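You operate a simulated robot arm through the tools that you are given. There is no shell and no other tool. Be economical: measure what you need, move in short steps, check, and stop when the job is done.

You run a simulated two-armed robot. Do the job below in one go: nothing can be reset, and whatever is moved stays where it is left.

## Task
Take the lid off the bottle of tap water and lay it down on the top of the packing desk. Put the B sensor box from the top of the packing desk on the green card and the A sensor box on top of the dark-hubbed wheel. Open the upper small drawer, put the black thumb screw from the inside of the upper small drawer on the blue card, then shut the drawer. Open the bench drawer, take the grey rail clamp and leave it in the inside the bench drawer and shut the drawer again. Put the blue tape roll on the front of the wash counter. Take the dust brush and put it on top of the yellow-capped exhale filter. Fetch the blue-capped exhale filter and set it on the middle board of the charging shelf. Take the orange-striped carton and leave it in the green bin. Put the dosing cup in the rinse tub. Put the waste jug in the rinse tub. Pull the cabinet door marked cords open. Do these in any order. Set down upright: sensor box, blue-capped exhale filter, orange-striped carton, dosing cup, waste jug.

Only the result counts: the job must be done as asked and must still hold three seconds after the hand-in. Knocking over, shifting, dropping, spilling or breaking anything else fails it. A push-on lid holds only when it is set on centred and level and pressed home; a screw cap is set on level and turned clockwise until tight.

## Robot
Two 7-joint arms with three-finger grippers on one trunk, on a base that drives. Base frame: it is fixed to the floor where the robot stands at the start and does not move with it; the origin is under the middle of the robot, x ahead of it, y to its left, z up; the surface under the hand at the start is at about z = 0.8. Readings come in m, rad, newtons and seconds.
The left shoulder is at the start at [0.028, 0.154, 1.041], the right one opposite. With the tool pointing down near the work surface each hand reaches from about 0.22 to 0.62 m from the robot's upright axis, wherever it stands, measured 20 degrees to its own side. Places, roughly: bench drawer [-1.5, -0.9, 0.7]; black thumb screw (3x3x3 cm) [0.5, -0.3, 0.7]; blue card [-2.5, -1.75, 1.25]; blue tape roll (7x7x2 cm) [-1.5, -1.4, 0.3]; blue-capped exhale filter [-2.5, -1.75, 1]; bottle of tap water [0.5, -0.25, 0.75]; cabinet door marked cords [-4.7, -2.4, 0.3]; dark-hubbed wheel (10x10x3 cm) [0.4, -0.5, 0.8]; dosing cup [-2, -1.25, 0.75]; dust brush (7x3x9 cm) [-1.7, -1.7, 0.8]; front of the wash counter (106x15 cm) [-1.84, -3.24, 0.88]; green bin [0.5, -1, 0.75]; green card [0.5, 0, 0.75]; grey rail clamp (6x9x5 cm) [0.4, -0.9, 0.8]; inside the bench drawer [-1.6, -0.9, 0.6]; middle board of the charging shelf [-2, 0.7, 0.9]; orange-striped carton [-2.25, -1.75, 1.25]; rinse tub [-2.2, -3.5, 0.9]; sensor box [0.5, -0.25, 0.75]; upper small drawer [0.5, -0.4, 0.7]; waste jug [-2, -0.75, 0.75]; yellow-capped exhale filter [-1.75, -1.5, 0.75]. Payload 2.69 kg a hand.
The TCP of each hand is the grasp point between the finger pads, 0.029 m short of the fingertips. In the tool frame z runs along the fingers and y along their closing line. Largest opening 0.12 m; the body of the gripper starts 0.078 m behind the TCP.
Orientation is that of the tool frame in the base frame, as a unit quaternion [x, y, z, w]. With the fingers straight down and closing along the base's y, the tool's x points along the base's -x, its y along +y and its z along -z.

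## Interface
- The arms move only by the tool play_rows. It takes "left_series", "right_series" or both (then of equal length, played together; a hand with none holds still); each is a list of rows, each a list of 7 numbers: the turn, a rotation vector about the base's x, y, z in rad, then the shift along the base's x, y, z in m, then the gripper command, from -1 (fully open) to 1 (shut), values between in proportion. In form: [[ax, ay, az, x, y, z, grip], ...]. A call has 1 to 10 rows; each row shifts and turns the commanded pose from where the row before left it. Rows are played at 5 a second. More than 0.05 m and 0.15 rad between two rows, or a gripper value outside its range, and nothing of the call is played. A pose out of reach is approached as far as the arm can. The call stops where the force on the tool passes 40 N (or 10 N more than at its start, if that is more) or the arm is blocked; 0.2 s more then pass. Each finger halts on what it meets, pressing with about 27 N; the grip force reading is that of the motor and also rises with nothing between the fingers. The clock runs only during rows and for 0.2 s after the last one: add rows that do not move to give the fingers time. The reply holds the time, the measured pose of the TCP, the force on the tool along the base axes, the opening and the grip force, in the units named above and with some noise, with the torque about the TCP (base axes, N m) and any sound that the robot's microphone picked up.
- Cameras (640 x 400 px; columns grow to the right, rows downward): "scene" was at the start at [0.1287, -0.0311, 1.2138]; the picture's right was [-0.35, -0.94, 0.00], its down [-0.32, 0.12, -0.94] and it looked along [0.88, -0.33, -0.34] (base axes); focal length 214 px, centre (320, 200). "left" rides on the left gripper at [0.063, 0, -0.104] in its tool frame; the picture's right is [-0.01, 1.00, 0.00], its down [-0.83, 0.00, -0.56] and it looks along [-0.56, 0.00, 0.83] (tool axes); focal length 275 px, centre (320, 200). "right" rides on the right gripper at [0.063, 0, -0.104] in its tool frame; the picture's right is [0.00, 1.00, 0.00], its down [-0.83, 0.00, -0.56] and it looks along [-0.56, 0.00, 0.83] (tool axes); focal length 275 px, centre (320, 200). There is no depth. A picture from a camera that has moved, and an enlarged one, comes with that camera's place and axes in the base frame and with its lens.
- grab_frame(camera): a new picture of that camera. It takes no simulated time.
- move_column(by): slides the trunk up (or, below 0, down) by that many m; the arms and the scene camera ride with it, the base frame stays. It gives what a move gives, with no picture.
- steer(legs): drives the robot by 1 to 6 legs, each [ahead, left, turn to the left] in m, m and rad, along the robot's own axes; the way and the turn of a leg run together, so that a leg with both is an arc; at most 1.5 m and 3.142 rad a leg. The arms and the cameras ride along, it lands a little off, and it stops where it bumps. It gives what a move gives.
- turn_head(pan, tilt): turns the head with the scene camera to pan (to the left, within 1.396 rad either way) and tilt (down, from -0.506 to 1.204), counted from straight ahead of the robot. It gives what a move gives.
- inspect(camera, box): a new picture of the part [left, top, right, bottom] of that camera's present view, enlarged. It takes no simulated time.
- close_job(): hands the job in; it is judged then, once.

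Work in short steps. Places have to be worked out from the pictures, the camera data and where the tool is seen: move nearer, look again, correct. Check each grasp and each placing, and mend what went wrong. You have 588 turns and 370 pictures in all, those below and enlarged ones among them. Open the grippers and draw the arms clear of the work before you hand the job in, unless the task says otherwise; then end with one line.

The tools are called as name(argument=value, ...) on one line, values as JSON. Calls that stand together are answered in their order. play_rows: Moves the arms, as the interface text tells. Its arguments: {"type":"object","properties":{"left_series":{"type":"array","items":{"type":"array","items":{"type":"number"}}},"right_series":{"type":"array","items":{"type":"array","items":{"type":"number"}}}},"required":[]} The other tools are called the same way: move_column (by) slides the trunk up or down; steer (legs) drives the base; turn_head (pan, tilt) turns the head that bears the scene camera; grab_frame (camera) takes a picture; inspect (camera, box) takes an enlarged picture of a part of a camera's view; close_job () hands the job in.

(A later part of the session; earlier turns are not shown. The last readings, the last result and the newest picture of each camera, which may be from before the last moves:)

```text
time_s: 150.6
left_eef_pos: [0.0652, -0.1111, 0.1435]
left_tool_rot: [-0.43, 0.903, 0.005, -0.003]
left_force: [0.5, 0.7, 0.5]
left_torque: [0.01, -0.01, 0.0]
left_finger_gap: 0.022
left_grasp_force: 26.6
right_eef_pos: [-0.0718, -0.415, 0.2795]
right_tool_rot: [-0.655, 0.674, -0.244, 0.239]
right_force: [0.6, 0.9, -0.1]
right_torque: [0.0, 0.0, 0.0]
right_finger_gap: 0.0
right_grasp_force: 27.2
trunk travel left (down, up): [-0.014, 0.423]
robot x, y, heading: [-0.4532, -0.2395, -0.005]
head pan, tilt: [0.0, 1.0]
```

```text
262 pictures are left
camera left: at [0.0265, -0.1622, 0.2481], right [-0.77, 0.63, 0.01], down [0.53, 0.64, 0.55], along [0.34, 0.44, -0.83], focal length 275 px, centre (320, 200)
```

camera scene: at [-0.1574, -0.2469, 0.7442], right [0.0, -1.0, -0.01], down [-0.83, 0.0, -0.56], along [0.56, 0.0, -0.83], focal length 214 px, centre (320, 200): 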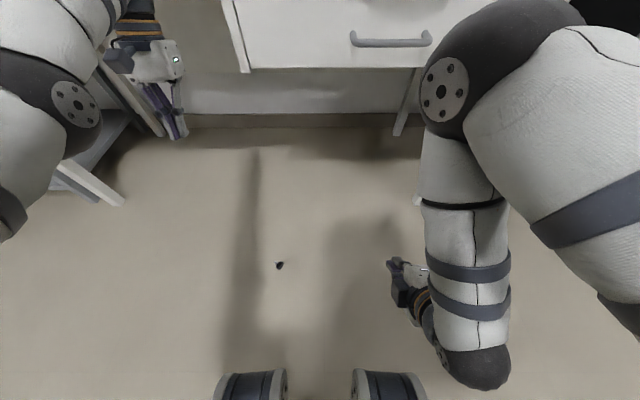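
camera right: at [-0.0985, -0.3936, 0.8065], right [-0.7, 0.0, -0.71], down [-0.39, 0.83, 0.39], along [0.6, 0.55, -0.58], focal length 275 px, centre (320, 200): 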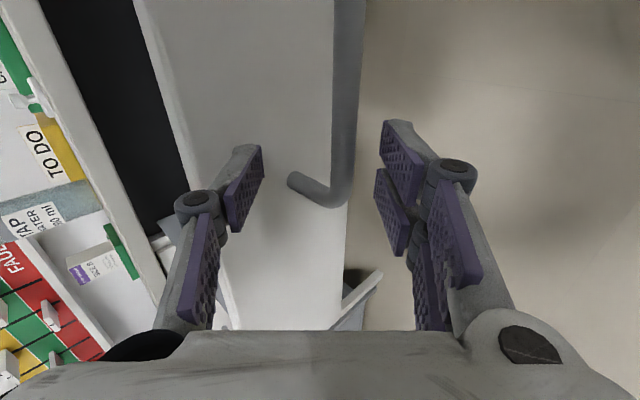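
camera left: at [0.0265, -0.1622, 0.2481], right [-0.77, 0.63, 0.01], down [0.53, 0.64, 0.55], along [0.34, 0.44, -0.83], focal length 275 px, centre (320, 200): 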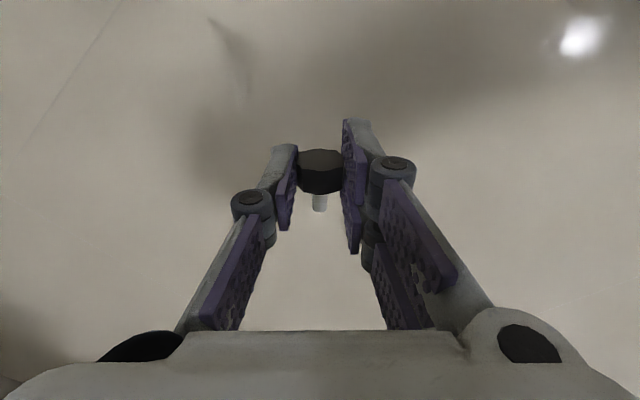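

The screw is held well centred. I raise the trunk and open/level the right hand again.

move_column(by=0.2)

move_column(by=0.19)

grab_frame(camera="scene")

```text
time_s: 152.8
left_eef_pos: [0.0648, -0.1103, 0.3428]
left_tool_rot: [-0.43, 0.903, 0.007, -0.003]
left_force: [-0.5, 0.0, -0.8]
left_torque: [0.01, 0.01, 0.0]
left_finger_gap: 0.0221
left_grasp_force: 27.0
right_eef_pos: [-0.0575, -0.4153, 0.5416]
right_tool_rot: [-0.63, 0.651, -0.303, 0.296]
right_force: [0.4, 0.2, -0.1]
right_torque: [0.01, -0.01, -0.03]
right_finger_gap: 0.0
right_grasp_force: 26.8
trunk travel left (down, up): [-0.214, 0.223]
robot x, y, heading: [-0.452, -0.2433, -0.006]
head pan, tilt: [0.0, 1.0]
```

```text
time_s: 154.9
left_eef_pos: [0.0962, -0.1101, 0.5845]
left_tool_rot: [-0.43, 0.902, -0.015, 0.039]
left_force: [1.4, 0.0, 0.1]
left_torque: [-0.03, -0.02, 0.01]
left_finger_gap: 0.0221
left_grasp_force: 26.7
right_eef_pos: [-0.0259, -0.413, 0.8352]
right_tool_rot: [-0.586, 0.608, -0.383, 0.376]
right_force: [-0.3, 0.0, -0.7]
right_torque: [0.02, -0.01, 0.02]
right_finger_gap: 0.0002
right_grasp_force: 26.4
trunk travel left (down, up): [-0.404, 0.033]
robot x, y, heading: [-0.4525, -0.2434, -0.003]
head pan, tilt: [0.0, 1.0]
```

```text
261 pictures are left
camera scene: at [-0.3412, -0.2426, 1.1591], right [-0.01, -1.0, 0.0], down [-0.84, 0.0, -0.54], along [0.54, 0.0, -0.84], focal length 214 px, centre (320, 200)
```

scene: 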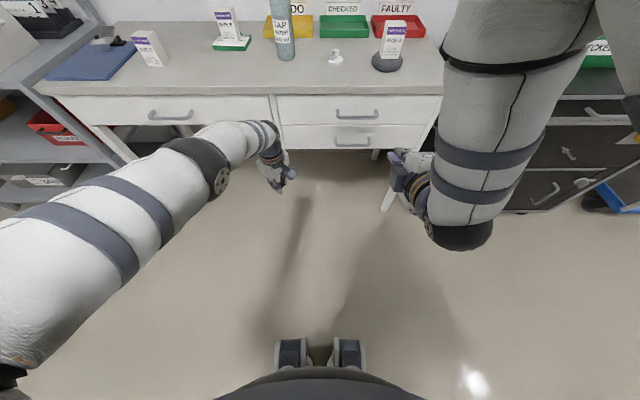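

All is well. I straighten the right hand (pitch back, then yaw back) while raising the left hand.

play_rows(right_series=[[0, 0.1416, 0, 0, 0, 0, 1], [0, 0.1416, 0, 0, 0, 0, 1], [0, 0.1416, 0, 0, 0, 0, 1], [0, 0.1416, 0, 0, 0, 0, 1], [0, 0.1416, 0, 0, 0, 0.02, 1], [0, 0.1416, 0, 0, 0, 0.02, 1], [0, 0.1416, 0, 0, 0, 0.02, 0], [0, 0.1416, 0, 0, 0, 0.02, -1], [0, 0, 0, 0, 0, 0, -1]], left_series=[[0, 0, 0, 0, 0.02, 0.04, 1], [0, 0, 0, 0, 0.02, 0.04, 1], [0, 0, 0, 0, 0.02, 0.04, 1], [0, 0, 0, 0, 0.02, 0.04, 1], [0, 0, 0, 0, 0.02, 0.04, 1], [0, 0, 0, 0, 0.02, 0.04, 1], [0, 0, 0, 0, 0.02, 0.04, 1], [0, 0, 0, 0, 0.0, 0.04, 1], [0, 0, 0, 0, 0, 0, 1]])

play_rows(right_series=[[0, 0, -0.15, 0, 0, 0, -1], [0, 0, -0.15, 0, 0, 0, -1], [0, 0, -0.15, 0, 0, 0, -1], [0, 0, -0.15, 0, 0, 0, -1], [0, 0, -0.15, 0, 0, 0, -1], [0, 0, -0.15, 0, 0, 0, -1], [0, 0, -0.15, 0, 0, 0, -1], [0, 0, -0.15, 0, 0, 0, -1], [0, 0, -0.15, 0, 0, 0, -1], [0, 0, -0.15, 0, 0, 0, -1]])

grab_frame(camera="left")

```text
time_s: 156.9
left_eef_pos: [0.096, 0.0305, 0.9028]
left_tool_rot: [-0.43, 0.902, -0.014, 0.038]
left_force: [0.0, -0.6, 0.2]
left_torque: [0.0, -0.02, 0.0]
left_finger_gap: 0.0223
left_grasp_force: 26.9
right_eef_pos: [-0.0267, -0.4125, 0.9163]
right_tool_rot: [-0.699, 0.715, -0.01, -0.008]
right_force: [-0.7, 0.4, 0.3]
right_torque: [0.01, 0.0, 0.0]
right_finger_gap: 0.1198
right_grasp_force: 0.1
trunk travel left (down, up): [-0.404, 0.033]
robot x, y, heading: [-0.4561, -0.244, -0.001]
head pan, tilt: [0.0, 1.0]
```

```text
time_s: 159.1
left_eef_pos: [0.0945, 0.0294, 0.9017]
left_tool_rot: [-0.43, 0.902, -0.015, 0.04]
left_force: [0.6, -0.6, 0.0]
left_torque: [-0.01, -0.02, 0.05]
left_finger_gap: 0.0223
left_grasp_force: 27.2
right_eef_pos: [-0.0255, -0.414, 0.9167]
right_tool_rot: [-0.023, 1.0, 0.0, -0.013]
right_force: [0.5, -0.6, 0.4]
right_torque: [0.0, 0.01, -0.02]
right_finger_gap: 0.1204
right_grasp_force: 0.1
trunk travel left (down, up): [-0.404, 0.033]
robot x, y, heading: [-0.4545, -0.2432, -0.007]
head pan, tilt: [0.0, 1.0]
```

```text
260 pictures are left
camera left: at [0.0472, -0.0216, 1.0023], right [-0.77, 0.63, -0.06], down [0.48, 0.64, 0.6], along [0.42, 0.44, -0.8], focal length 275 px, centre (320, 200)
```

left: 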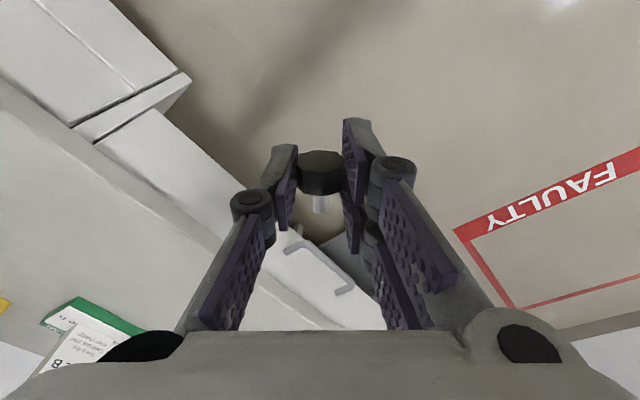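

Screw secure. I drive over to the black bench to fetch the grey clamp (right hand), restoring the left hand's yaw.

play_rows(left_series=[[0, 0, -0.147, 0, 0, 0, 1], [0, 0, -0.147, 0, 0, 0, 1], [0, 0, -0.147, 0, 0, 0, 1], [0, 0, -0.147, 0, 0, 0, 1], [0, 0, -0.147, 0, 0, 0, 1], [0, 0, -0.147, 0, 0, 0, 1], [0, 0, 0, 0, 0, 0, 1]])

steer(legs=[[0, -0.52, 0], [0.25, 0, 0]])

turn_head(pan=-0.2, tilt=0.6)

grab_frame(camera="scene")

grab_frame(camera="right")

```text
time_s: 160.7
left_eef_pos: [0.097, 0.0281, 0.9055]
left_tool_rot: [-0.004, 0.999, -0.03, 0.028]
left_force: [1.0, -0.5, 0.4]
left_torque: [-0.03, -0.01, -0.03]
left_finger_gap: 0.0223
left_grasp_force: 26.7
right_eef_pos: [-0.0262, -0.4152, 0.9156]
right_tool_rot: [-0.025, 1.0, 0.0, -0.013]
right_force: [0.2, 0.7, 0.0]
right_torque: [-0.02, 0.01, 0.0]
right_finger_gap: 0.1198
right_grasp_force: 0.0
trunk travel left (down, up): [-0.404, 0.033]
robot x, y, heading: [-0.4514, -0.2461, -0.004]
head pan, tilt: [0.0, 1.0]
```

```text
time_s: 166.4
left_eef_pos: [0.3423, -0.476, 0.9054]
left_tool_rot: [-0.004, 0.999, -0.03, 0.029]
left_force: [-0.4, 1.3, 0.0]
left_torque: [-0.01, 0.01, -0.03]
left_finger_gap: 0.0222
left_grasp_force: 26.6
right_eef_pos: [0.2186, -0.919, 0.9169]
right_tool_rot: [-0.023, 1.0, 0.0, -0.013]
right_force: [-0.2, 0.2, 0.5]
right_torque: [0.0, 0.03, 0.01]
right_finger_gap: 0.1201
right_grasp_force: 0.1
trunk travel left (down, up): [-0.404, 0.033]
robot x, y, heading: [-0.2064, -0.7473, -0.011]
head pan, tilt: [0.0, 1.0]
```

```text
time_s: 167.3
left_eef_pos: [0.3431, -0.4757, 0.9053]
left_tool_rot: [-0.003, 0.999, -0.03, 0.029]
left_force: [-0.2, -0.3, -0.5]
left_torque: [0.03, 0.0, 0.0]
left_finger_gap: 0.0221
left_grasp_force: 26.7
right_eef_pos: [0.2188, -0.9192, 0.9178]
right_tool_rot: [-0.023, 1.0, 0.001, -0.013]
right_force: [0.0, -1.0, -0.4]
right_torque: [0.02, 0.04, 0.01]
right_finger_gap: 0.1198
right_grasp_force: 0.0
trunk travel left (down, up): [-0.404, 0.033]
robot x, y, heading: [-0.207, -0.7488, -0.006]
head pan, tilt: [-0.201, 0.6]
```

```text
259 pictures are left
camera scene: at [-0.0815, -0.7344, 1.1847], right [0.13, -0.99, 0.0], down [-0.62, -0.08, -0.78], along [0.77, 0.1, -0.63], focal length 214 px, centre (320, 200)
```

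scene: 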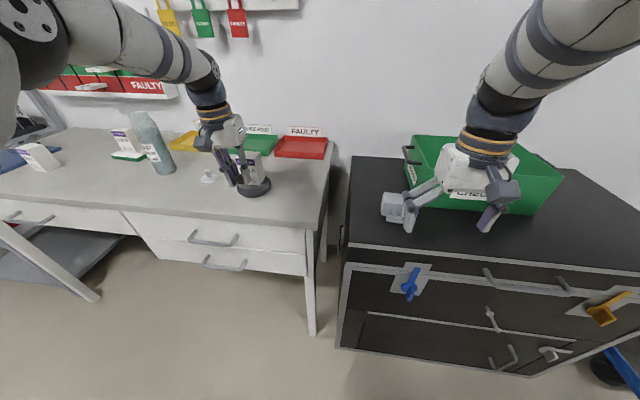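

```text
258 pictures are left
camera right: at [0.1595, -0.9235, 1.0235], right [-0.05, 1.0, 0.0], down [0.84, 0.04, 0.53], along [0.53, 0.03, -0.85], focal length 275 px, centre (320, 200)
```

right: 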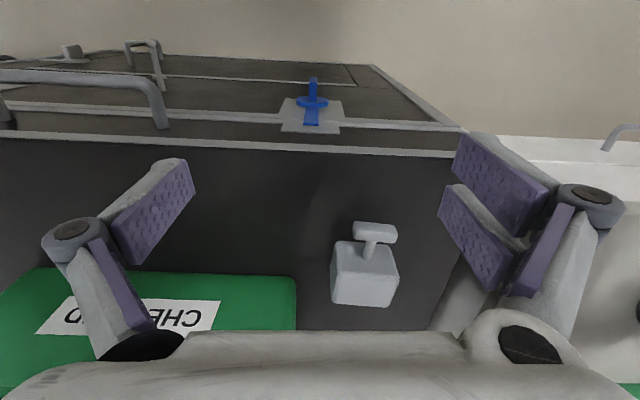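

Left hand is near box A, so I raise it, while the right hand goes over the clamp (≈0.355, -0.873).

play_rows(left_series=[[0, 0, 0, -0.02, 0, 0.04, 1], [0, 0, 0, -0.02, 0, 0.04, 1], [0, 0, 0, -0.02, 0.0, 0.04, 1], [0, 0, 0, 0, 0, 0, 1], [0, 0, 0, 0, 0, 0, 1]], right_series=[[0, 0, -0.05, 0.0, 0.02, 0.02, -1], [0, 0, 0, 0.035, 0.015, 0.01, -1], [0, 0, 0, 0.04, 0.01, 0, -1], [0, 0, 0, 0.04, 0, 0, -1], [0, 0, 0, 0, 0, 0, -1]])

grab_frame(camera="right")

grab_frame(camera="scene")

```text
time_s: 168.5
left_eef_pos: [0.2821, -0.4786, 1.0287]
left_tool_rot: [-0.003, 0.999, -0.031, 0.029]
left_force: [-0.1, 0.8, 0.4]
left_torque: [0.03, -0.03, -0.02]
left_finger_gap: 0.0224
left_grasp_force: 27.2
right_eef_pos: [0.3342, -0.8858, 0.9449]
right_tool_rot: [0.003, 1.0, 0.004, -0.014]
right_force: [-0.2, -0.6, -0.1]
right_torque: [0.01, 0.01, 0.02]
right_finger_gap: 0.1198
right_grasp_force: 0.1
right hand out of reach, approached as far as the arm can: row 3
trunk travel left (down, up): [-0.404, 0.033]
robot x, y, heading: [-0.2061, -0.7471, -0.008]
head pan, tilt: [-0.201, 0.6]
```

```text
257 pictures are left
camera right: at [0.2756, -0.8876, 1.0529], right [0.0, 1.0, 0.01], down [0.85, 0.0, 0.53], along [0.53, 0.01, -0.85], focal length 275 px, centre (320, 200)
```

right: 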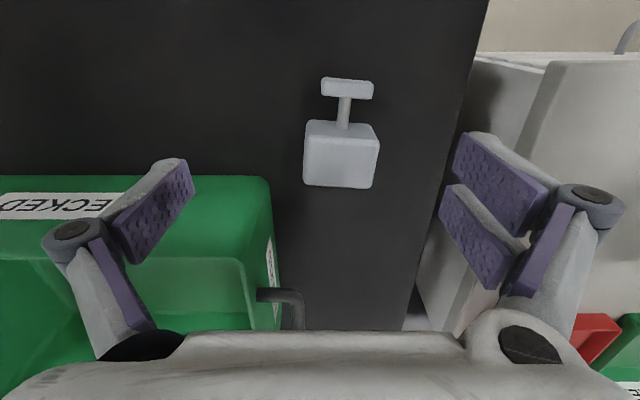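

```text
256 pictures are left
camera scene: at [-0.081, -0.764, 1.1915], right [-0.21, -0.98, 0.0], down [-0.55, 0.12, -0.83], along [0.81, -0.17, -0.56], focal length 214 px, centre (320, 200)
```

scene: 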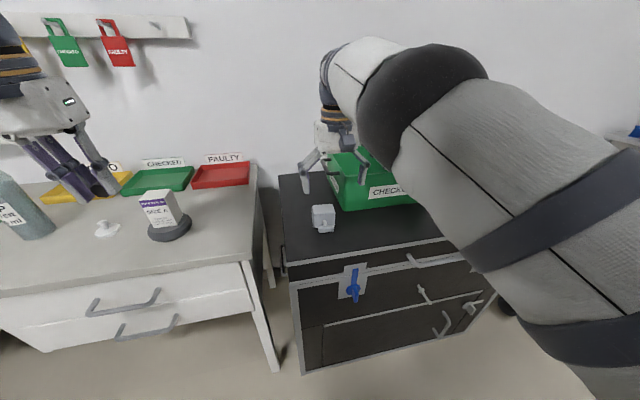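

The clamp's cube spans x 0.334–0.389, y -0.897…-0.840; the bin's rim starts near x≈0.36, so I grip the cube's front half with fingers opened to 8 cm.

play_rows(right_series=[[0, 0, 0, 0.0, 0.015, -0.02, -0.33], [0, 0, 0, 0.008, 0.002, -0.03, -0.33], [0, 0, 0, 0.006, 0.0, -0.02, -0.33], [0, 0, 0, 0, 0, 0, -0.33]])

grab_frame(camera="right")

```text
time_s: 169.5
left_eef_pos: [0.2816, -0.4783, 1.0302]
left_tool_rot: [-0.004, 0.999, -0.032, 0.03]
left_force: [0.4, 0.7, 0.1]
left_torque: [0.02, 0.0, -0.02]
left_finger_gap: 0.022
left_grasp_force: 27.0
right_eef_pos: [0.3447, -0.8826, 0.8752]
right_tool_rot: [-0.001, 1.0, 0.001, -0.012]
right_force: [0.2, 0.5, 1.6]
right_torque: [0.1, -0.01, 0.03]
right_finger_gap: 0.0804
right_grasp_force: 0.1
right hand out of reach, approached as far as the arm can: row 1
trunk travel left (down, up): [-0.404, 0.033]
robot x, y, heading: [-0.2064, -0.7461, -0.007]
head pan, tilt: [-0.201, 0.6]
```

```text
255 pictures are left
camera right: at [0.2863, -0.8847, 0.9811], right [-0.01, 1.0, 0.0], down [0.85, 0.0, 0.53], along [0.53, 0.01, -0.85], focal length 275 px, centre (320, 200)
```

right: 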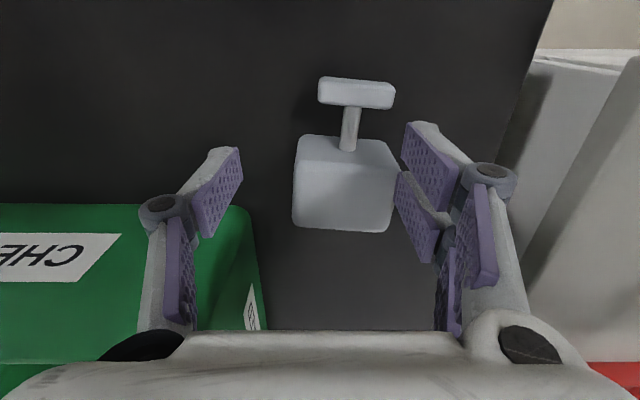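

The hand is 1.2 cm too far right-side; I lift 1.5 cm, shift +y, then descend.

play_rows(right_series=[[0, 0, 0, 0.0, 0.0, 0.015, -0.33], [0, 0, 0, 0.003, 0.012, 0, -0.33], [0, 0, 0, 0.0, 0.0, -0.02, -0.33], [0, 0, 0, 0.0, 0.0, -0.02, -0.33], [0, 0, 0, 0.0, 0.0, -0.02, -0.33], [0, 0, 0, 0, 0, 0, -0.33]])

grab_frame(camera="right")

```text
time_s: 170.9
left_eef_pos: [0.2836, -0.4784, 1.0289]
left_tool_rot: [-0.003, 0.999, -0.031, 0.029]
left_force: [0.9, 0.7, 0.1]
left_torque: [-0.04, -0.02, 0.0]
left_finger_gap: 0.0221
left_grasp_force: 27.2
right_eef_pos: [0.3453, -0.8833, 0.8263]
right_tool_rot: [0.0, 1.0, 0.002, -0.016]
right_force: [-0.5, -0.7, 0.2]
right_torque: [0.06, 0.04, -0.01]
right_finger_gap: 0.0957
right_grasp_force: 27.1
right hand out of reach, approached as far as the arm can: row 2
trunk travel left (down, up): [-0.404, 0.033]
robot x, y, heading: [-0.208, -0.7465, -0.002]
head pan, tilt: [-0.201, 0.6]
```

```text
254 pictures are left
camera right: at [0.2867, -0.8848, 0.9333], right [0.0, 1.0, 0.0], down [0.85, 0.0, 0.53], along [0.53, 0.01, -0.85], focal length 275 px, centre (320, 200)
```

right: 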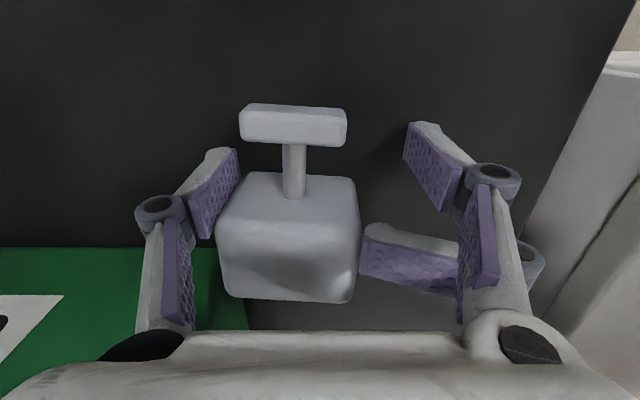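

The clamp got nudged but is now between the fingers. I close on it.

play_rows(right_series=[[0, 0, 0, 0.0, 0.0, 0.0, 0], [0, 0, 0, 0.0, 0.0, 0, 0.5], [0, 0, 0, 0.0, 0.0, 0, 1], [0, 0, 0, 0, 0, 0, 1]])

grab_frame(camera="right")

```text
time_s: 171.9
left_eef_pos: [0.2825, -0.478, 1.0283]
left_tool_rot: [-0.004, 0.999, -0.031, 0.029]
left_force: [-1.2, 0.3, -0.3]
left_torque: [0.0, 0.03, -0.01]
left_finger_gap: 0.0224
left_grasp_force: 27.3
right_eef_pos: [0.3461, -0.8832, 0.8275]
right_tool_rot: [0.0, 1.0, 0.002, -0.013]
right_force: [0.2, -0.1, -1.4]
right_torque: [0.01, 0.11, 0.0]
right_finger_gap: 0.0954
right_grasp_force: 26.9
trunk travel left (down, up): [-0.404, 0.033]
robot x, y, heading: [-0.2086, -0.7461, -0.004]
head pan, tilt: [-0.201, 0.6]
```

```text
253 pictures are left
camera right: at [0.2869, -0.8843, 0.935], right [-0.01, 1.0, 0.0], down [0.85, 0.0, 0.53], along [0.53, 0.01, -0.85], focal length 275 px, centre (320, 200)
```

right: 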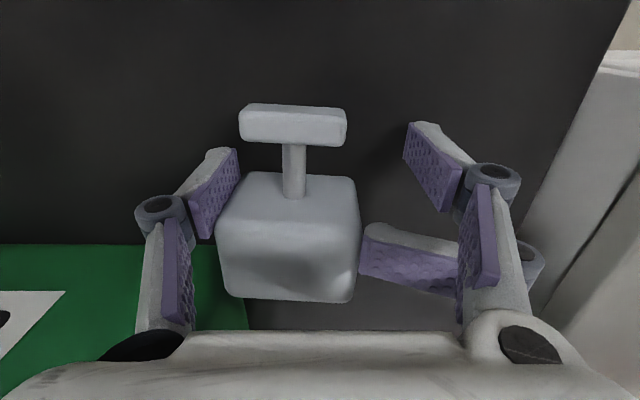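

The hand's +y fingers straddle badly because reach is limited there. I open slightly, rise, and shift the base left 6 cm for a centred grasp.

play_rows(right_series=[[0, 0, 0, 0.0, 0.0, 0.0, -0.7], [0, 0, 0, 0.0, 0.0, 0, -0.7], [0, 0, 0, 0.0, 0.0, 0.03, -0.7], [0, 0, 0, 0, 0, 0.04, -0.7], [0, 0, 0, -0.02, 0, 0.03, -0.7], [0, 0, 0, 0, 0, 0, -0.7]])

steer(legs=[[0, 0.06, 0]])

grab_frame(camera="right")

```text
time_s: 173.3
left_eef_pos: [0.2839, -0.4775, 1.0274]
left_tool_rot: [-0.003, 0.999, -0.03, 0.029]
left_force: [0.6, -0.1, -0.6]
left_torque: [0.0, 0.05, 0.01]
left_finger_gap: 0.0219
left_grasp_force: 27.0
right_eef_pos: [0.3271, -0.8851, 0.9276]
right_tool_rot: [0.002, 1.0, 0.002, -0.013]
right_force: [0.3, -0.4, -1.0]
right_torque: [-0.01, -0.01, -0.01]
right_finger_gap: 0.1021
right_grasp_force: 0.0
trunk travel left (down, up): [-0.404, 0.033]
robot x, y, heading: [-0.2046, -0.746, -0.007]
head pan, tilt: [-0.201, 0.6]
```

```text
time_s: 174.5
left_eef_pos: [0.2828, -0.4161, 1.0301]
left_tool_rot: [-0.005, 0.999, -0.03, 0.029]
left_force: [0.4, -0.5, -0.4]
left_torque: [-0.03, 0.03, -0.03]
left_finger_gap: 0.022
left_grasp_force: 27.1
right_eef_pos: [0.326, -0.8225, 0.9277]
right_tool_rot: [0.001, 1.0, 0.003, -0.014]
right_force: [-0.3, 0.7, 0.4]
right_torque: [-0.01, 0.01, -0.03]
right_finger_gap: 0.1019
right_grasp_force: 0.0
trunk travel left (down, up): [-0.404, 0.033]
robot x, y, heading: [-0.2039, -0.6858, -0.006]
head pan, tilt: [-0.201, 0.6]
```

```text
252 pictures are left
camera right: at [0.2668, -0.8243, 1.0355], right [0.0, 1.0, 0.0], down [0.85, 0.0, 0.53], along [0.53, 0.01, -0.85], focal length 275 px, centre (320, 200)
```

right: 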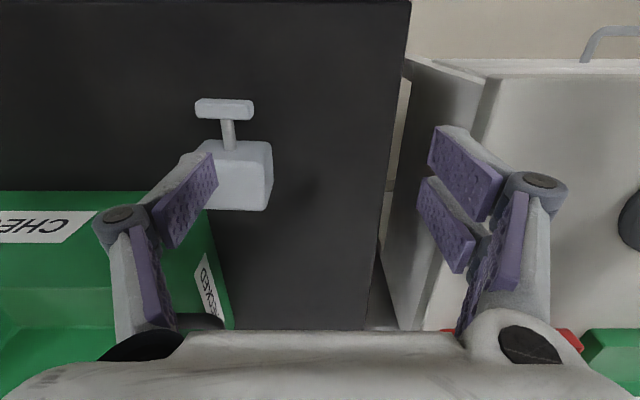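

I zoom in on the clamp and bin corner to judge clearance.

inspect(camera="right", box=[100, 60, 360, 330])

inspect(camera="scene", box=[240, 130, 480, 280])

```text
1.48 times, centred on (230, 195) of right
camera zoom: at [0.2668, -0.8243, 1.0355], right [0.0, 1.0, 0.0], down [0.85, 0.0, 0.53], along [0.53, 0.01, -0.85], focal length 408 px, centre (453, 207)
```

zoom: 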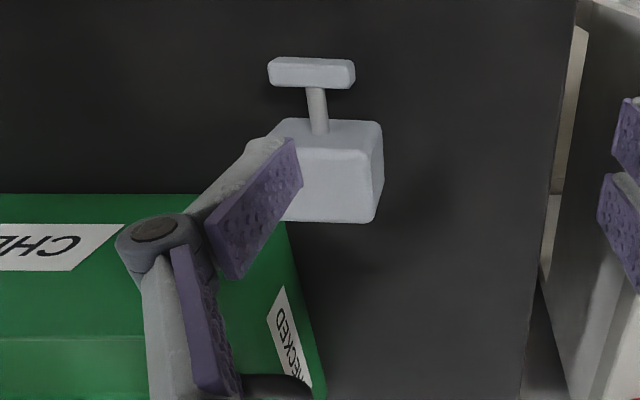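

```text
2.67 times, centred on (360, 205) of scene
camera zoom: at [-0.0797, -0.7026, 1.1913], right [-0.21, -0.98, 0.0], down [-0.55, 0.12, -0.83], along [0.81, -0.17, -0.56], focal length 572 px, centre (213, 187)
```

zoom: 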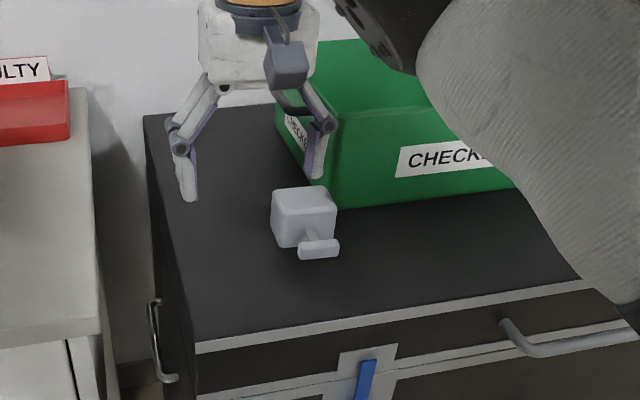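

The bin actually starts at x≈0.406, so the clamp (centre ≈0.360, -0.885) is free in front of it. I align over its centre.

play_rows(right_series=[[0, 0, 0, 0.0, -0.03, 0.0, -0.7], [0, 0, 0, 0.015, -0.032, 0, -0.7], [0, 0, 0, 0.018, 0.0, -0.02, -0.7], [0, 0, 0, 0, 0, 0, -0.7]])

grab_frame(camera="right")

```text
time_s: 175.5
left_eef_pos: [0.2812, -0.416, 1.029]
left_tool_rot: [-0.003, 0.999, -0.03, 0.03]
left_force: [-0.1, 0.5, -0.8]
left_torque: [0.0, -0.02, 0.01]
left_finger_gap: 0.0222
left_grasp_force: 26.9
right_eef_pos: [0.358, -0.8838, 0.9098]
right_tool_rot: [0.001, 1.0, 0.003, -0.014]
right_force: [-0.6, 0.0, 0.5]
right_torque: [0.03, -0.04, 0.01]
right_finger_gap: 0.102
right_grasp_force: 0.1
trunk travel left (down, up): [-0.404, 0.033]
robot x, y, heading: [-0.2053, -0.6868, -0.004]
head pan, tilt: [-0.201, 0.6]
```

```text
249 pictures are left
camera right: at [0.2987, -0.8842, 1.0165], right [0.0, 1.0, 0.0], down [0.85, 0.0, 0.53], along [0.53, 0.01, -0.85], focal length 275 px, centre (320, 200)
```

right: 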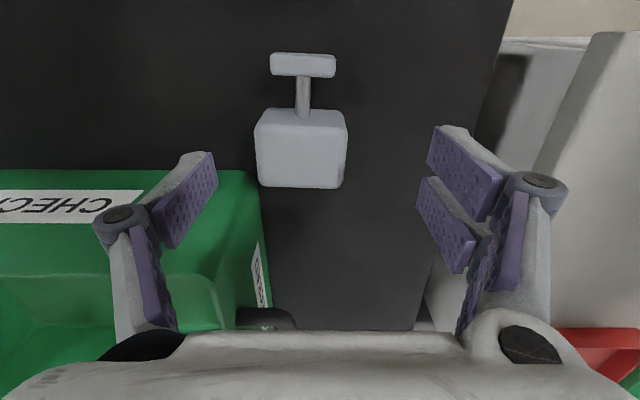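

Refine: dx +4 mm, dy −10 mm, then descend to z≈0.828.

play_rows(right_series=[[0, 0, 0, 0.004, -0.01, 0.0, -0.7], [0, 0, 0, 0, 0, -0.03, -0.7], [0, 0, 0, 0.0, 0.0, -0.03, -0.7], [0, 0, 0, 0, 0, -0.02, -0.7], [0, 0, 0, 0, 0, 0, -0.7]])

grab_frame(camera="right")

```text
time_s: 176.7
left_eef_pos: [0.283, -0.4173, 1.0275]
left_tool_rot: [-0.002, 0.999, -0.03, 0.03]
left_force: [-0.7, -0.5, -0.4]
left_torque: [-0.03, 0.02, -0.01]
left_finger_gap: 0.0221
left_grasp_force: 27.1
right_eef_pos: [0.3637, -0.8941, 0.8298]
right_tool_rot: [0.0, 1.0, 0.002, -0.013]
right_force: [0.4, -0.3, 0.1]
right_torque: [0.01, -0.01, 0.03]
right_finger_gap: 0.1021
right_grasp_force: 0.0
trunk travel left (down, up): [-0.404, 0.033]
robot x, y, heading: [-0.2063, -0.6854, -0.008]
head pan, tilt: [-0.201, 0.6]
```

```text
248 pictures are left
camera right: at [0.3049, -0.8953, 0.9363], right [0.0, 1.0, 0.0], down [0.85, 0.0, 0.53], along [0.53, 0.01, -0.85], focal length 275 px, centre (320, 200)
```

right: 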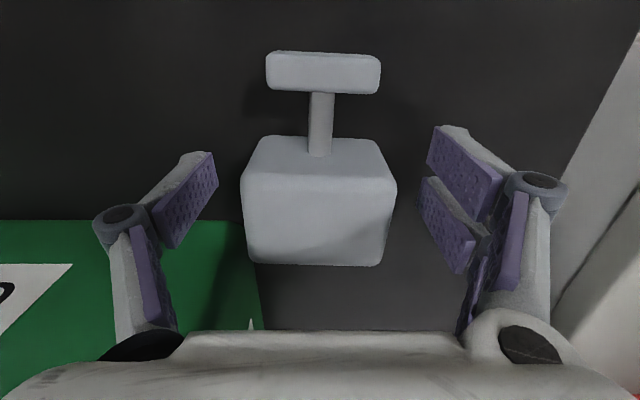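

Cube is centred between the fingers. Close and lift.

play_rows(right_series=[[0, 0, 0, 0, 0, 0, 0], [0, 0, 0, 0, 0, 0, 1], [0, 0, 0, 0.0, 0.0, 0, 1], [0, 0, 0, 0, 0, 0, 1], [0, 0, 0, 0, 0, 0.03, 1], [0, 0, 0, -0.01, 0, 0.04, 1], [0, 0, 0, -0.02, 0, 0.04, 1], [0, 0, 0, 0, 0, 0, 1]])

grab_frame(camera="right")

```text
time_s: 178.5
left_eef_pos: [0.2832, -0.4168, 1.028]
left_tool_rot: [-0.003, 0.999, -0.031, 0.029]
left_force: [-0.3, -0.3, -1.0]
left_torque: [-0.01, 0.03, -0.01]
left_finger_gap: 0.0223
left_grasp_force: 27.2
right_eef_pos: [0.3338, -0.8952, 0.9385]
right_tool_rot: [0.001, 1.0, 0.002, -0.014]
right_force: [-0.2, 0.7, -2.0]
right_torque: [0.0, -0.01, 0.0]
right_finger_gap: 0.0599
right_grasp_force: 27.2
trunk travel left (down, up): [-0.404, 0.033]
robot x, y, heading: [-0.2082, -0.686, -0.009]
head pan, tilt: [-0.201, 0.6]
```

```text
247 pictures are left
camera right: at [0.2755, -0.8967, 1.0465], right [0.0, 1.0, 0.01], down [0.85, 0.0, 0.53], along [0.53, 0.01, -0.85], focal length 275 px, centre (320, 200)
```

right: 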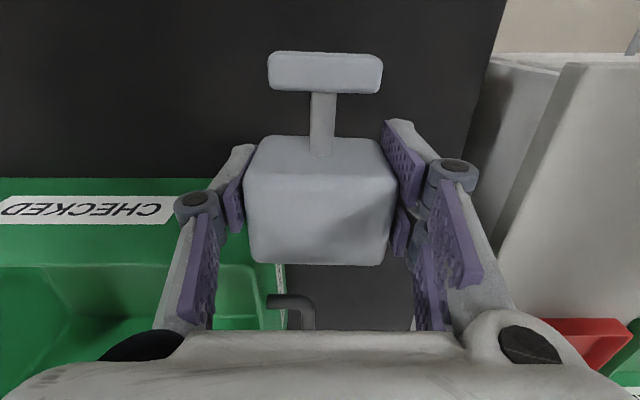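

Clamp held (60 mm). I back off and turn around to view the other side of the room.

steer(legs=[[-0.4, 0, 0], [0, 0, 1.57]])

turn_head(pan=0, tilt=0.35)

grab_frame(camera="scene")

steer(legs=[[0, 0, 1.57]])

grab_frame(camera="scene")

```text
time_s: 184.8
left_eef_pos: [-0.8773, -0.1962, 1.0289]
left_tool_rot: [0.709, -0.704, 0.001, -0.042]
left_force: [-0.2, 0.2, -0.7]
left_torque: [-0.01, 0.0, -0.03]
left_finger_gap: 0.0222
left_grasp_force: 27.3
right_eef_pos: [-0.4007, -0.1429, 0.9403]
right_tool_rot: [-0.706, 0.708, -0.007, -0.011]
right_force: [-0.4, 0.1, -1.7]
right_torque: [-0.01, 0.04, 0.0]
right_finger_gap: 0.0597
right_grasp_force: 26.5
trunk travel left (down, up): [-0.404, 0.033]
robot x, y, heading: [-0.6119, -0.6871, 1.56]
head pan, tilt: [-0.201, 0.6]
```

```text
time_s: 185.6
left_eef_pos: [-0.877, -0.1953, 1.0282]
left_tool_rot: [0.709, -0.704, 0.001, -0.042]
left_force: [0.3, -0.6, 0.0]
left_torque: [0.02, -0.02, -0.01]
left_finger_gap: 0.0222
left_grasp_force: 27.1
right_eef_pos: [-0.4005, -0.1443, 0.9397]
right_tool_rot: [-0.706, 0.708, -0.008, -0.011]
right_force: [-0.4, -0.7, -1.5]
right_torque: [-0.02, 0.0, 0.0]
right_finger_gap: 0.0598
right_grasp_force: 26.5
trunk travel left (down, up): [-0.404, 0.033]
robot x, y, heading: [-0.6123, -0.6883, 1.565]
head pan, tilt: [0.0, 0.351]
```

```text
246 pictures are left
camera scene: at [-0.6092, -0.5498, 1.2139], right [1.0, -0.01, 0.0], down [0.0, -0.34, -0.94], along [0.01, 0.94, -0.34], focal length 214 px, centre (320, 200)
```

scene: 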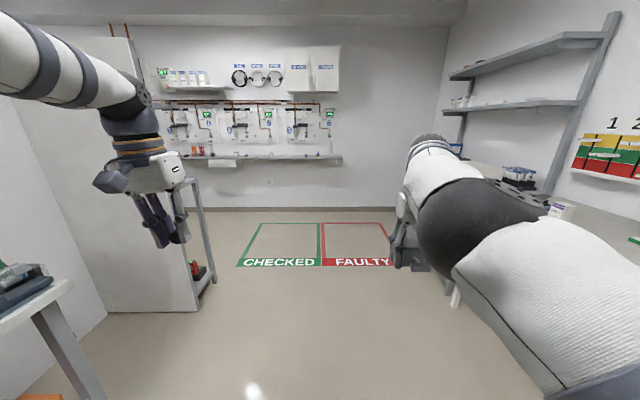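

```text
time_s: 189.7
left_eef_pos: [-1.1086, -0.9388, 1.0294]
left_tool_rot: [0.999, -0.012, -0.029, -0.032]
left_force: [-0.1, -0.9, -0.2]
left_torque: [-0.01, 0.01, 0.02]
left_finger_gap: 0.0217
left_grasp_force: 26.6
right_eef_pos: [-1.1436, -0.4586, 0.9404]
right_tool_rot: [1.0, -0.018, 0.013, 0.002]
right_force: [-0.1, 0.1, -1.0]
right_torque: [-0.01, 0.0, 0.04]
right_finger_gap: 0.0598
right_grasp_force: 26.5
trunk travel left (down, up): [-0.404, 0.033]
robot x, y, heading: [-0.6086, -0.6845, 3.106]
head pan, tilt: [0.0, 0.351]
```

```text
245 pictures are left
camera scene: at [-0.7446, -0.6792, 1.214], right [0.04, 1.0, 0.0], down [0.34, -0.01, -0.94], along [-0.94, 0.04, -0.34], focal length 214 px, centre (320, 200)
```

scene: 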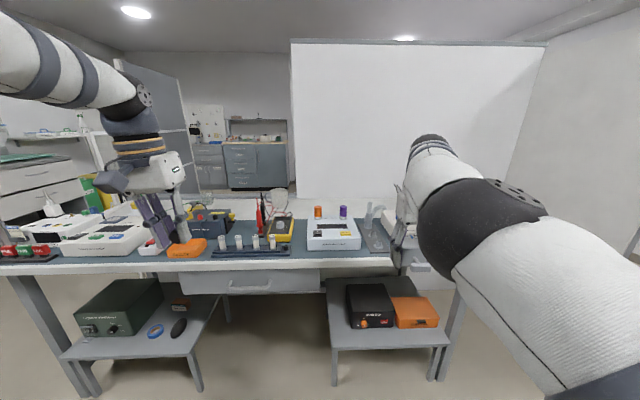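

I see the long bench with its centre drawer, the blue tape on a low stand. Zooming to identify objects.

inspect(camera="scene", box=[0, 170, 240, 360])

inspect(camera="scene", box=[190, 170, 420, 310])

inspect(camera="scene", box=[0, 90, 300, 220])

```text
2.11 times, centred on (120, 265) of scene
camera zoom: at [-0.7446, -0.6792, 1.214], right [0.04, 1.0, 0.0], down [0.34, -0.01, -0.94], along [-0.94, 0.04, -0.34], focal length 452 px, centre (741, 63)
```

zoom: 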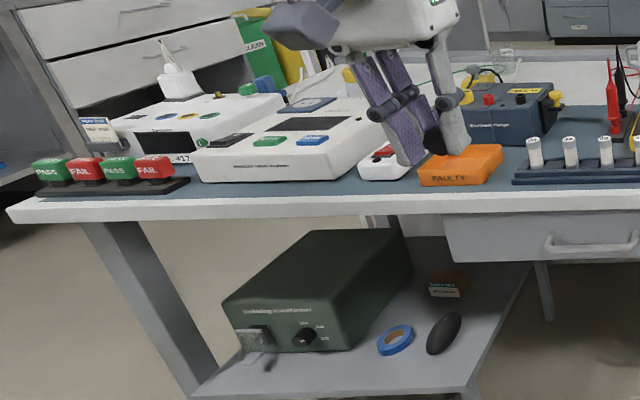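

```text
2.78 times, centred on (305, 240) of scene
camera zoom: at [-0.7446, -0.6792, 1.214], right [0.04, 1.0, 0.0], down [0.34, -0.01, -0.94], along [-0.94, 0.04, -0.34], focal length 597 px, centre (362, 89)
```

zoom: 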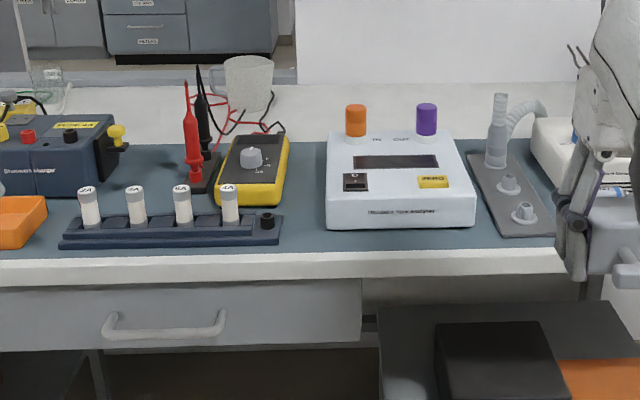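

```text
2.13 times, centred on (150, 155) of scene
camera zoom: at [-0.7446, -0.6792, 1.214], right [0.04, 1.0, 0.0], down [0.34, -0.01, -0.94], along [-0.94, 0.04, -0.34], focal length 458 px, centre (683, 296)
```

zoom: 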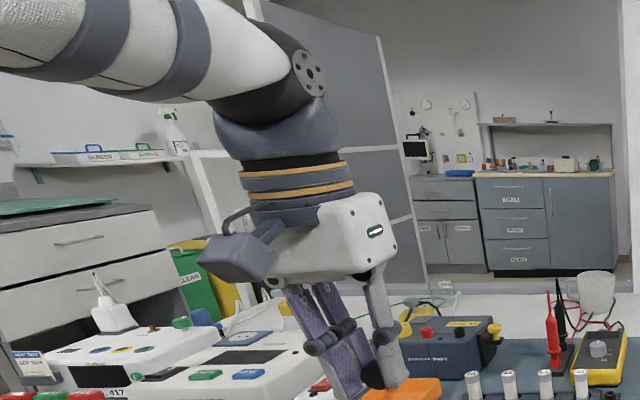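

I look further left and right to plan driving routes.

turn_head(pan=1.0, tilt=0.35)

grab_frame(camera="scene")

turn_head(pan=-1.0, tilt=0.35)

grab_frame(camera="scene")

```text
time_s: 191.0
left_eef_pos: [-1.1087, -0.9396, 1.0291]
left_tool_rot: [0.999, -0.012, -0.028, -0.031]
left_force: [0.4, 0.1, -0.1]
left_torque: [0.03, 0.0, -0.03]
left_finger_gap: 0.0216
left_grasp_force: 26.7
right_eef_pos: [-1.1433, -0.4595, 0.9402]
right_tool_rot: [1.0, -0.017, 0.014, 0.003]
right_force: [0.3, 0.1, -1.5]
right_torque: [0.01, -0.03, 0.03]
right_finger_gap: 0.0594
right_grasp_force: 27.0
trunk travel left (down, up): [-0.404, 0.033]
robot x, y, heading: [-0.61, -0.6846, 3.105]
head pan, tilt: [1.0, 0.351]
```

```text
241 pictures are left
camera scene: at [-0.7049, -0.759, 1.214], right [-0.82, 0.57, 0.0], down [0.2, 0.28, -0.94], along [-0.54, -0.77, -0.34], focal length 214 px, centre (320, 200)
```

scene: 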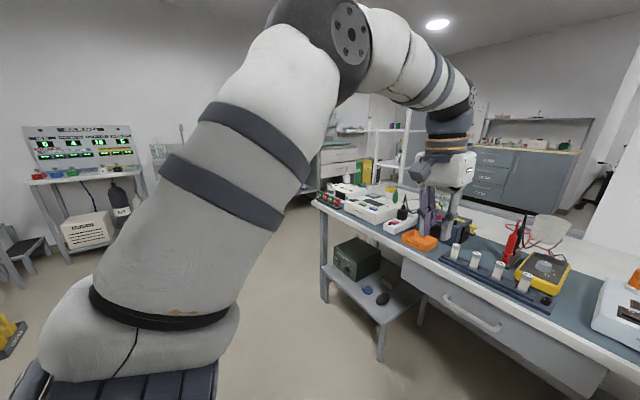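

```text
time_s: 192.9
left_eef_pos: [-1.1085, -0.9389, 1.0279]
left_tool_rot: [0.999, -0.013, -0.029, -0.03]
left_force: [0.2, 0.3, -0.8]
left_torque: [0.04, 0.03, 0.02]
left_finger_gap: 0.023
left_grasp_force: 27.3
right_eef_pos: [-1.1442, -0.4593, 0.9405]
right_tool_rot: [1.0, -0.017, 0.013, 0.003]
right_force: [0.1, -0.1, -1.5]
right_torque: [-0.02, -0.02, 0.01]
right_finger_gap: 0.0598
right_grasp_force: 27.3
trunk travel left (down, up): [-0.404, 0.033]
robot x, y, heading: [-0.6098, -0.6847, 3.105]
head pan, tilt: [-1.0, 0.351]
```

```text
240 pictures are left
camera scene: at [-0.6989, -0.6025, 1.214], right [0.86, 0.51, 0.0], down [0.17, -0.3, -0.94], along [-0.48, 0.81, -0.34], focal length 214 px, centre (320, 200)
```

scene: 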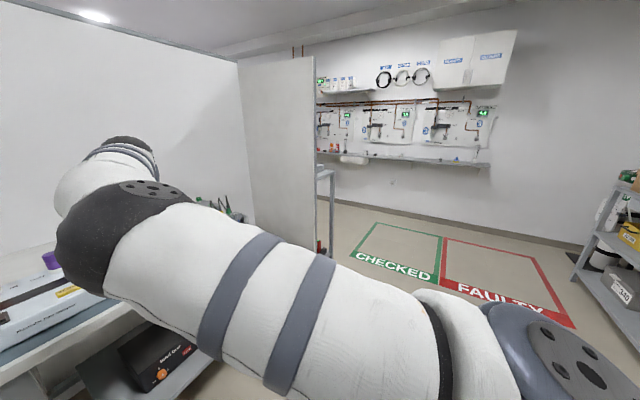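

I drive sideways (robot's left, −y) about 1.2 m to look past the bench's end.

steer(legs=[[0, 1.2, 0]])

turn_head(pan=0.0, tilt=0.25)

grab_frame(camera="scene")

turn_head(pan=0.9, tilt=0.35)

grab_frame(camera="scene")

```text
time_s: 202.1
left_eef_pos: [-1.1503, -2.1012, 1.0281]
left_tool_rot: [0.999, -0.011, -0.028, -0.031]
left_force: [0.7, 0.0, 0.2]
left_torque: [0.01, -0.01, -0.03]
left_finger_gap: 0.0226
left_grasp_force: 26.7
right_eef_pos: [-1.1875, -1.6224, 0.9389]
right_tool_rot: [1.0, -0.016, 0.013, 0.003]
right_force: [-0.3, 0.4, -1.3]
right_torque: [-0.03, -0.04, 0.0]
right_finger_gap: 0.0596
right_grasp_force: 27.4
trunk travel left (down, up): [-0.404, 0.033]
robot x, y, heading: [-0.6521, -1.8427, 3.102]
head pan, tilt: [-1.0, 0.351]
```

```text
time_s: 203.3
left_eef_pos: [-1.1508, -2.1012, 1.0288]
left_tool_rot: [0.999, -0.01, -0.028, -0.03]
left_force: [0.3, 0.1, -0.1]
left_torque: [-0.02, -0.01, -0.01]
left_finger_gap: 0.0228
left_grasp_force: 26.9
right_eef_pos: [-1.189, -1.6216, 0.9391]
right_tool_rot: [1.0, -0.016, 0.013, 0.003]
right_force: [-0.1, -0.3, -1.5]
right_torque: [0.03, 0.01, 0.01]
right_finger_gap: 0.0596
right_grasp_force: 27.4
trunk travel left (down, up): [-0.404, 0.033]
robot x, y, heading: [-0.6541, -1.8455, 3.109]
head pan, tilt: [0.0, 0.25]
```

```text
239 pictures are left
camera scene: at [-0.7877, -1.8403, 1.2234], right [0.04, 1.0, 0.0], down [0.25, -0.01, -0.97], along [-0.97, 0.04, -0.25], focal length 214 px, centre (320, 200)
```

scene: 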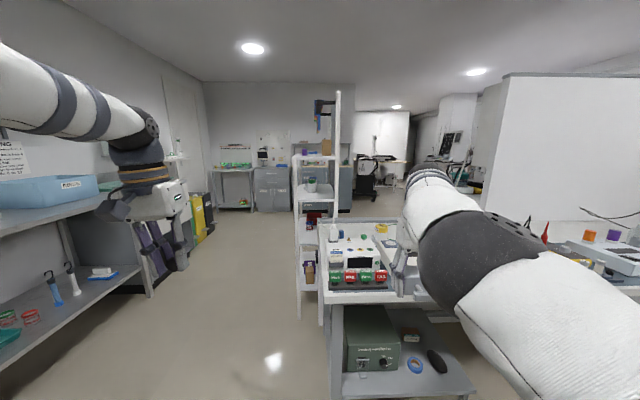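

```text
time_s: 204.6
left_eef_pos: [-1.1512, -2.1013, 1.0286]
left_tool_rot: [0.999, -0.011, -0.027, -0.031]
left_force: [-0.4, -0.3, -0.5]
left_torque: [-0.01, 0.04, 0.02]
left_finger_gap: 0.0228
left_grasp_force: 27.0
right_eef_pos: [-1.1892, -1.6217, 0.9401]
right_tool_rot: [1.0, -0.016, 0.013, 0.002]
right_force: [0.0, -0.1, -1.4]
right_torque: [0.0, -0.02, -0.02]
right_finger_gap: 0.0598
right_grasp_force: 26.8
trunk travel left (down, up): [-0.404, 0.033]
robot x, y, heading: [-0.6516, -1.8474, 3.111]
head pan, tilt: [0.901, 0.351]
```

```text
238 pictures are left
camera scene: at [-0.7548, -1.9145, 1.214], right [-0.76, 0.65, 0.0], down [0.22, 0.26, -0.94], along [-0.61, -0.71, -0.34], focal length 214 px, centre (320, 200)
```

scene: 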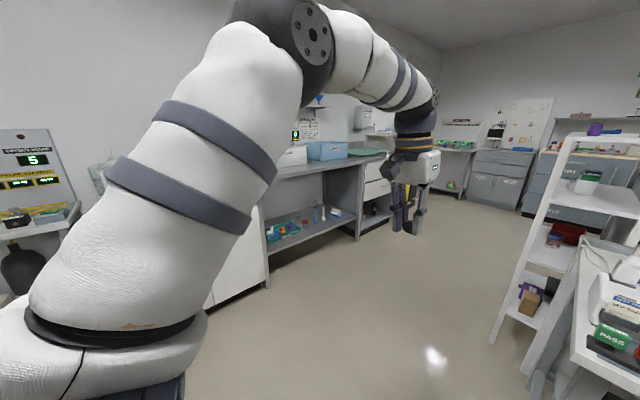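

The white shelf unit stands at the bench's end facing the aisle (−y), with the wash counter opposite. I enter the aisle: left 0.6, forward 1.65.

steer(legs=[[0, 0.6, 0.04], [1.2, 0, 0]])

turn_head(pan=-0.7, tilt=0.3)

grab_frame(camera="scene")

turn_head(pan=0.5, tilt=0.4)

grab_frame(camera="scene")

```text
time_s: 215.3
left_eef_pos: [-2.3445, -2.7247, 1.0288]
left_tool_rot: [0.999, 0.005, -0.029, -0.03]
left_force: [0.3, 0.1, -0.2]
left_torque: [0.03, 0.0, 0.0]
left_finger_gap: 0.0229
left_grasp_force: 26.7
right_eef_pos: [-2.3965, -2.2463, 0.9404]
right_tool_rot: [1.0, 0.0, 0.014, 0.002]
right_force: [0.1, -0.7, -1.7]
right_torque: [0.03, -0.05, 0.02]
right_finger_gap: 0.0596
right_grasp_force: 27.2
trunk travel left (down, up): [-0.404, 0.033]
robot x, y, heading: [-1.8544, -2.4505, 3.137]
head pan, tilt: [0.901, 0.351]
```

```text
time_s: 217.0
left_eef_pos: [-2.3428, -2.7235, 1.0286]
left_tool_rot: [0.999, 0.005, -0.029, -0.03]
left_force: [0.7, -0.7, -0.3]
left_torque: [0.0, -0.02, 0.0]
left_finger_gap: 0.0225
left_grasp_force: 26.8
right_eef_pos: [-2.396, -2.2464, 0.9386]
right_tool_rot: [1.0, -0.001, 0.014, 0.003]
right_force: [0.2, -1.1, -1.3]
right_torque: [0.02, -0.05, -0.02]
right_finger_gap: 0.0597
right_grasp_force: 27.3
trunk travel left (down, up): [-0.404, 0.033]
robot x, y, heading: [-1.8553, -2.4533, 3.14]
head pan, tilt: [-0.7, 0.3]
```

```text
237 pictures are left
camera scene: at [-1.9669, -2.3923, 1.2187], right [0.65, 0.76, 0.0], down [0.23, -0.19, -0.96], along [-0.73, 0.62, -0.3], focal length 214 px, centre (320, 200)
```

scene: 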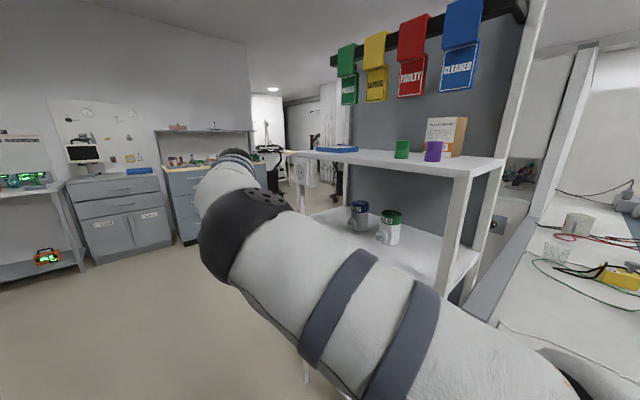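

```text
time_s: 218.4
left_eef_pos: [-2.343, -2.7235, 1.0294]
left_tool_rot: [0.999, 0.006, -0.029, -0.03]
left_force: [0.0, 0.6, 0.4]
left_torque: [-0.02, -0.02, -0.01]
left_finger_gap: 0.0225
left_grasp_force: 26.8
right_eef_pos: [-2.3967, -2.2459, 0.9399]
right_tool_rot: [1.0, 0.0, 0.013, 0.002]
right_force: [0.2, 0.3, -2.2]
right_torque: [0.02, 0.0, 0.01]
right_finger_gap: 0.0597
right_grasp_force: 27.0
trunk travel left (down, up): [-0.404, 0.033]
robot x, y, heading: [-1.8517, -2.4531, 3.133]
head pan, tilt: [0.499, 0.4]
```

```text
236 pictures are left
camera scene: at [-1.9772, -2.4967, 1.2095], right [-0.47, 0.88, 0.0], down [0.34, 0.18, -0.92], along [-0.81, -0.44, -0.39], focal length 214 px, centre (320, 200)
```

scene: 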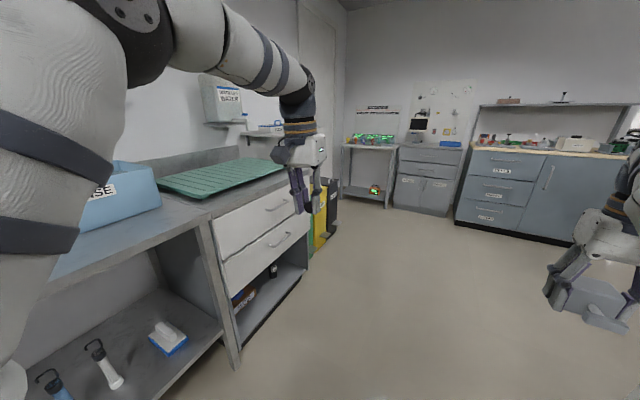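

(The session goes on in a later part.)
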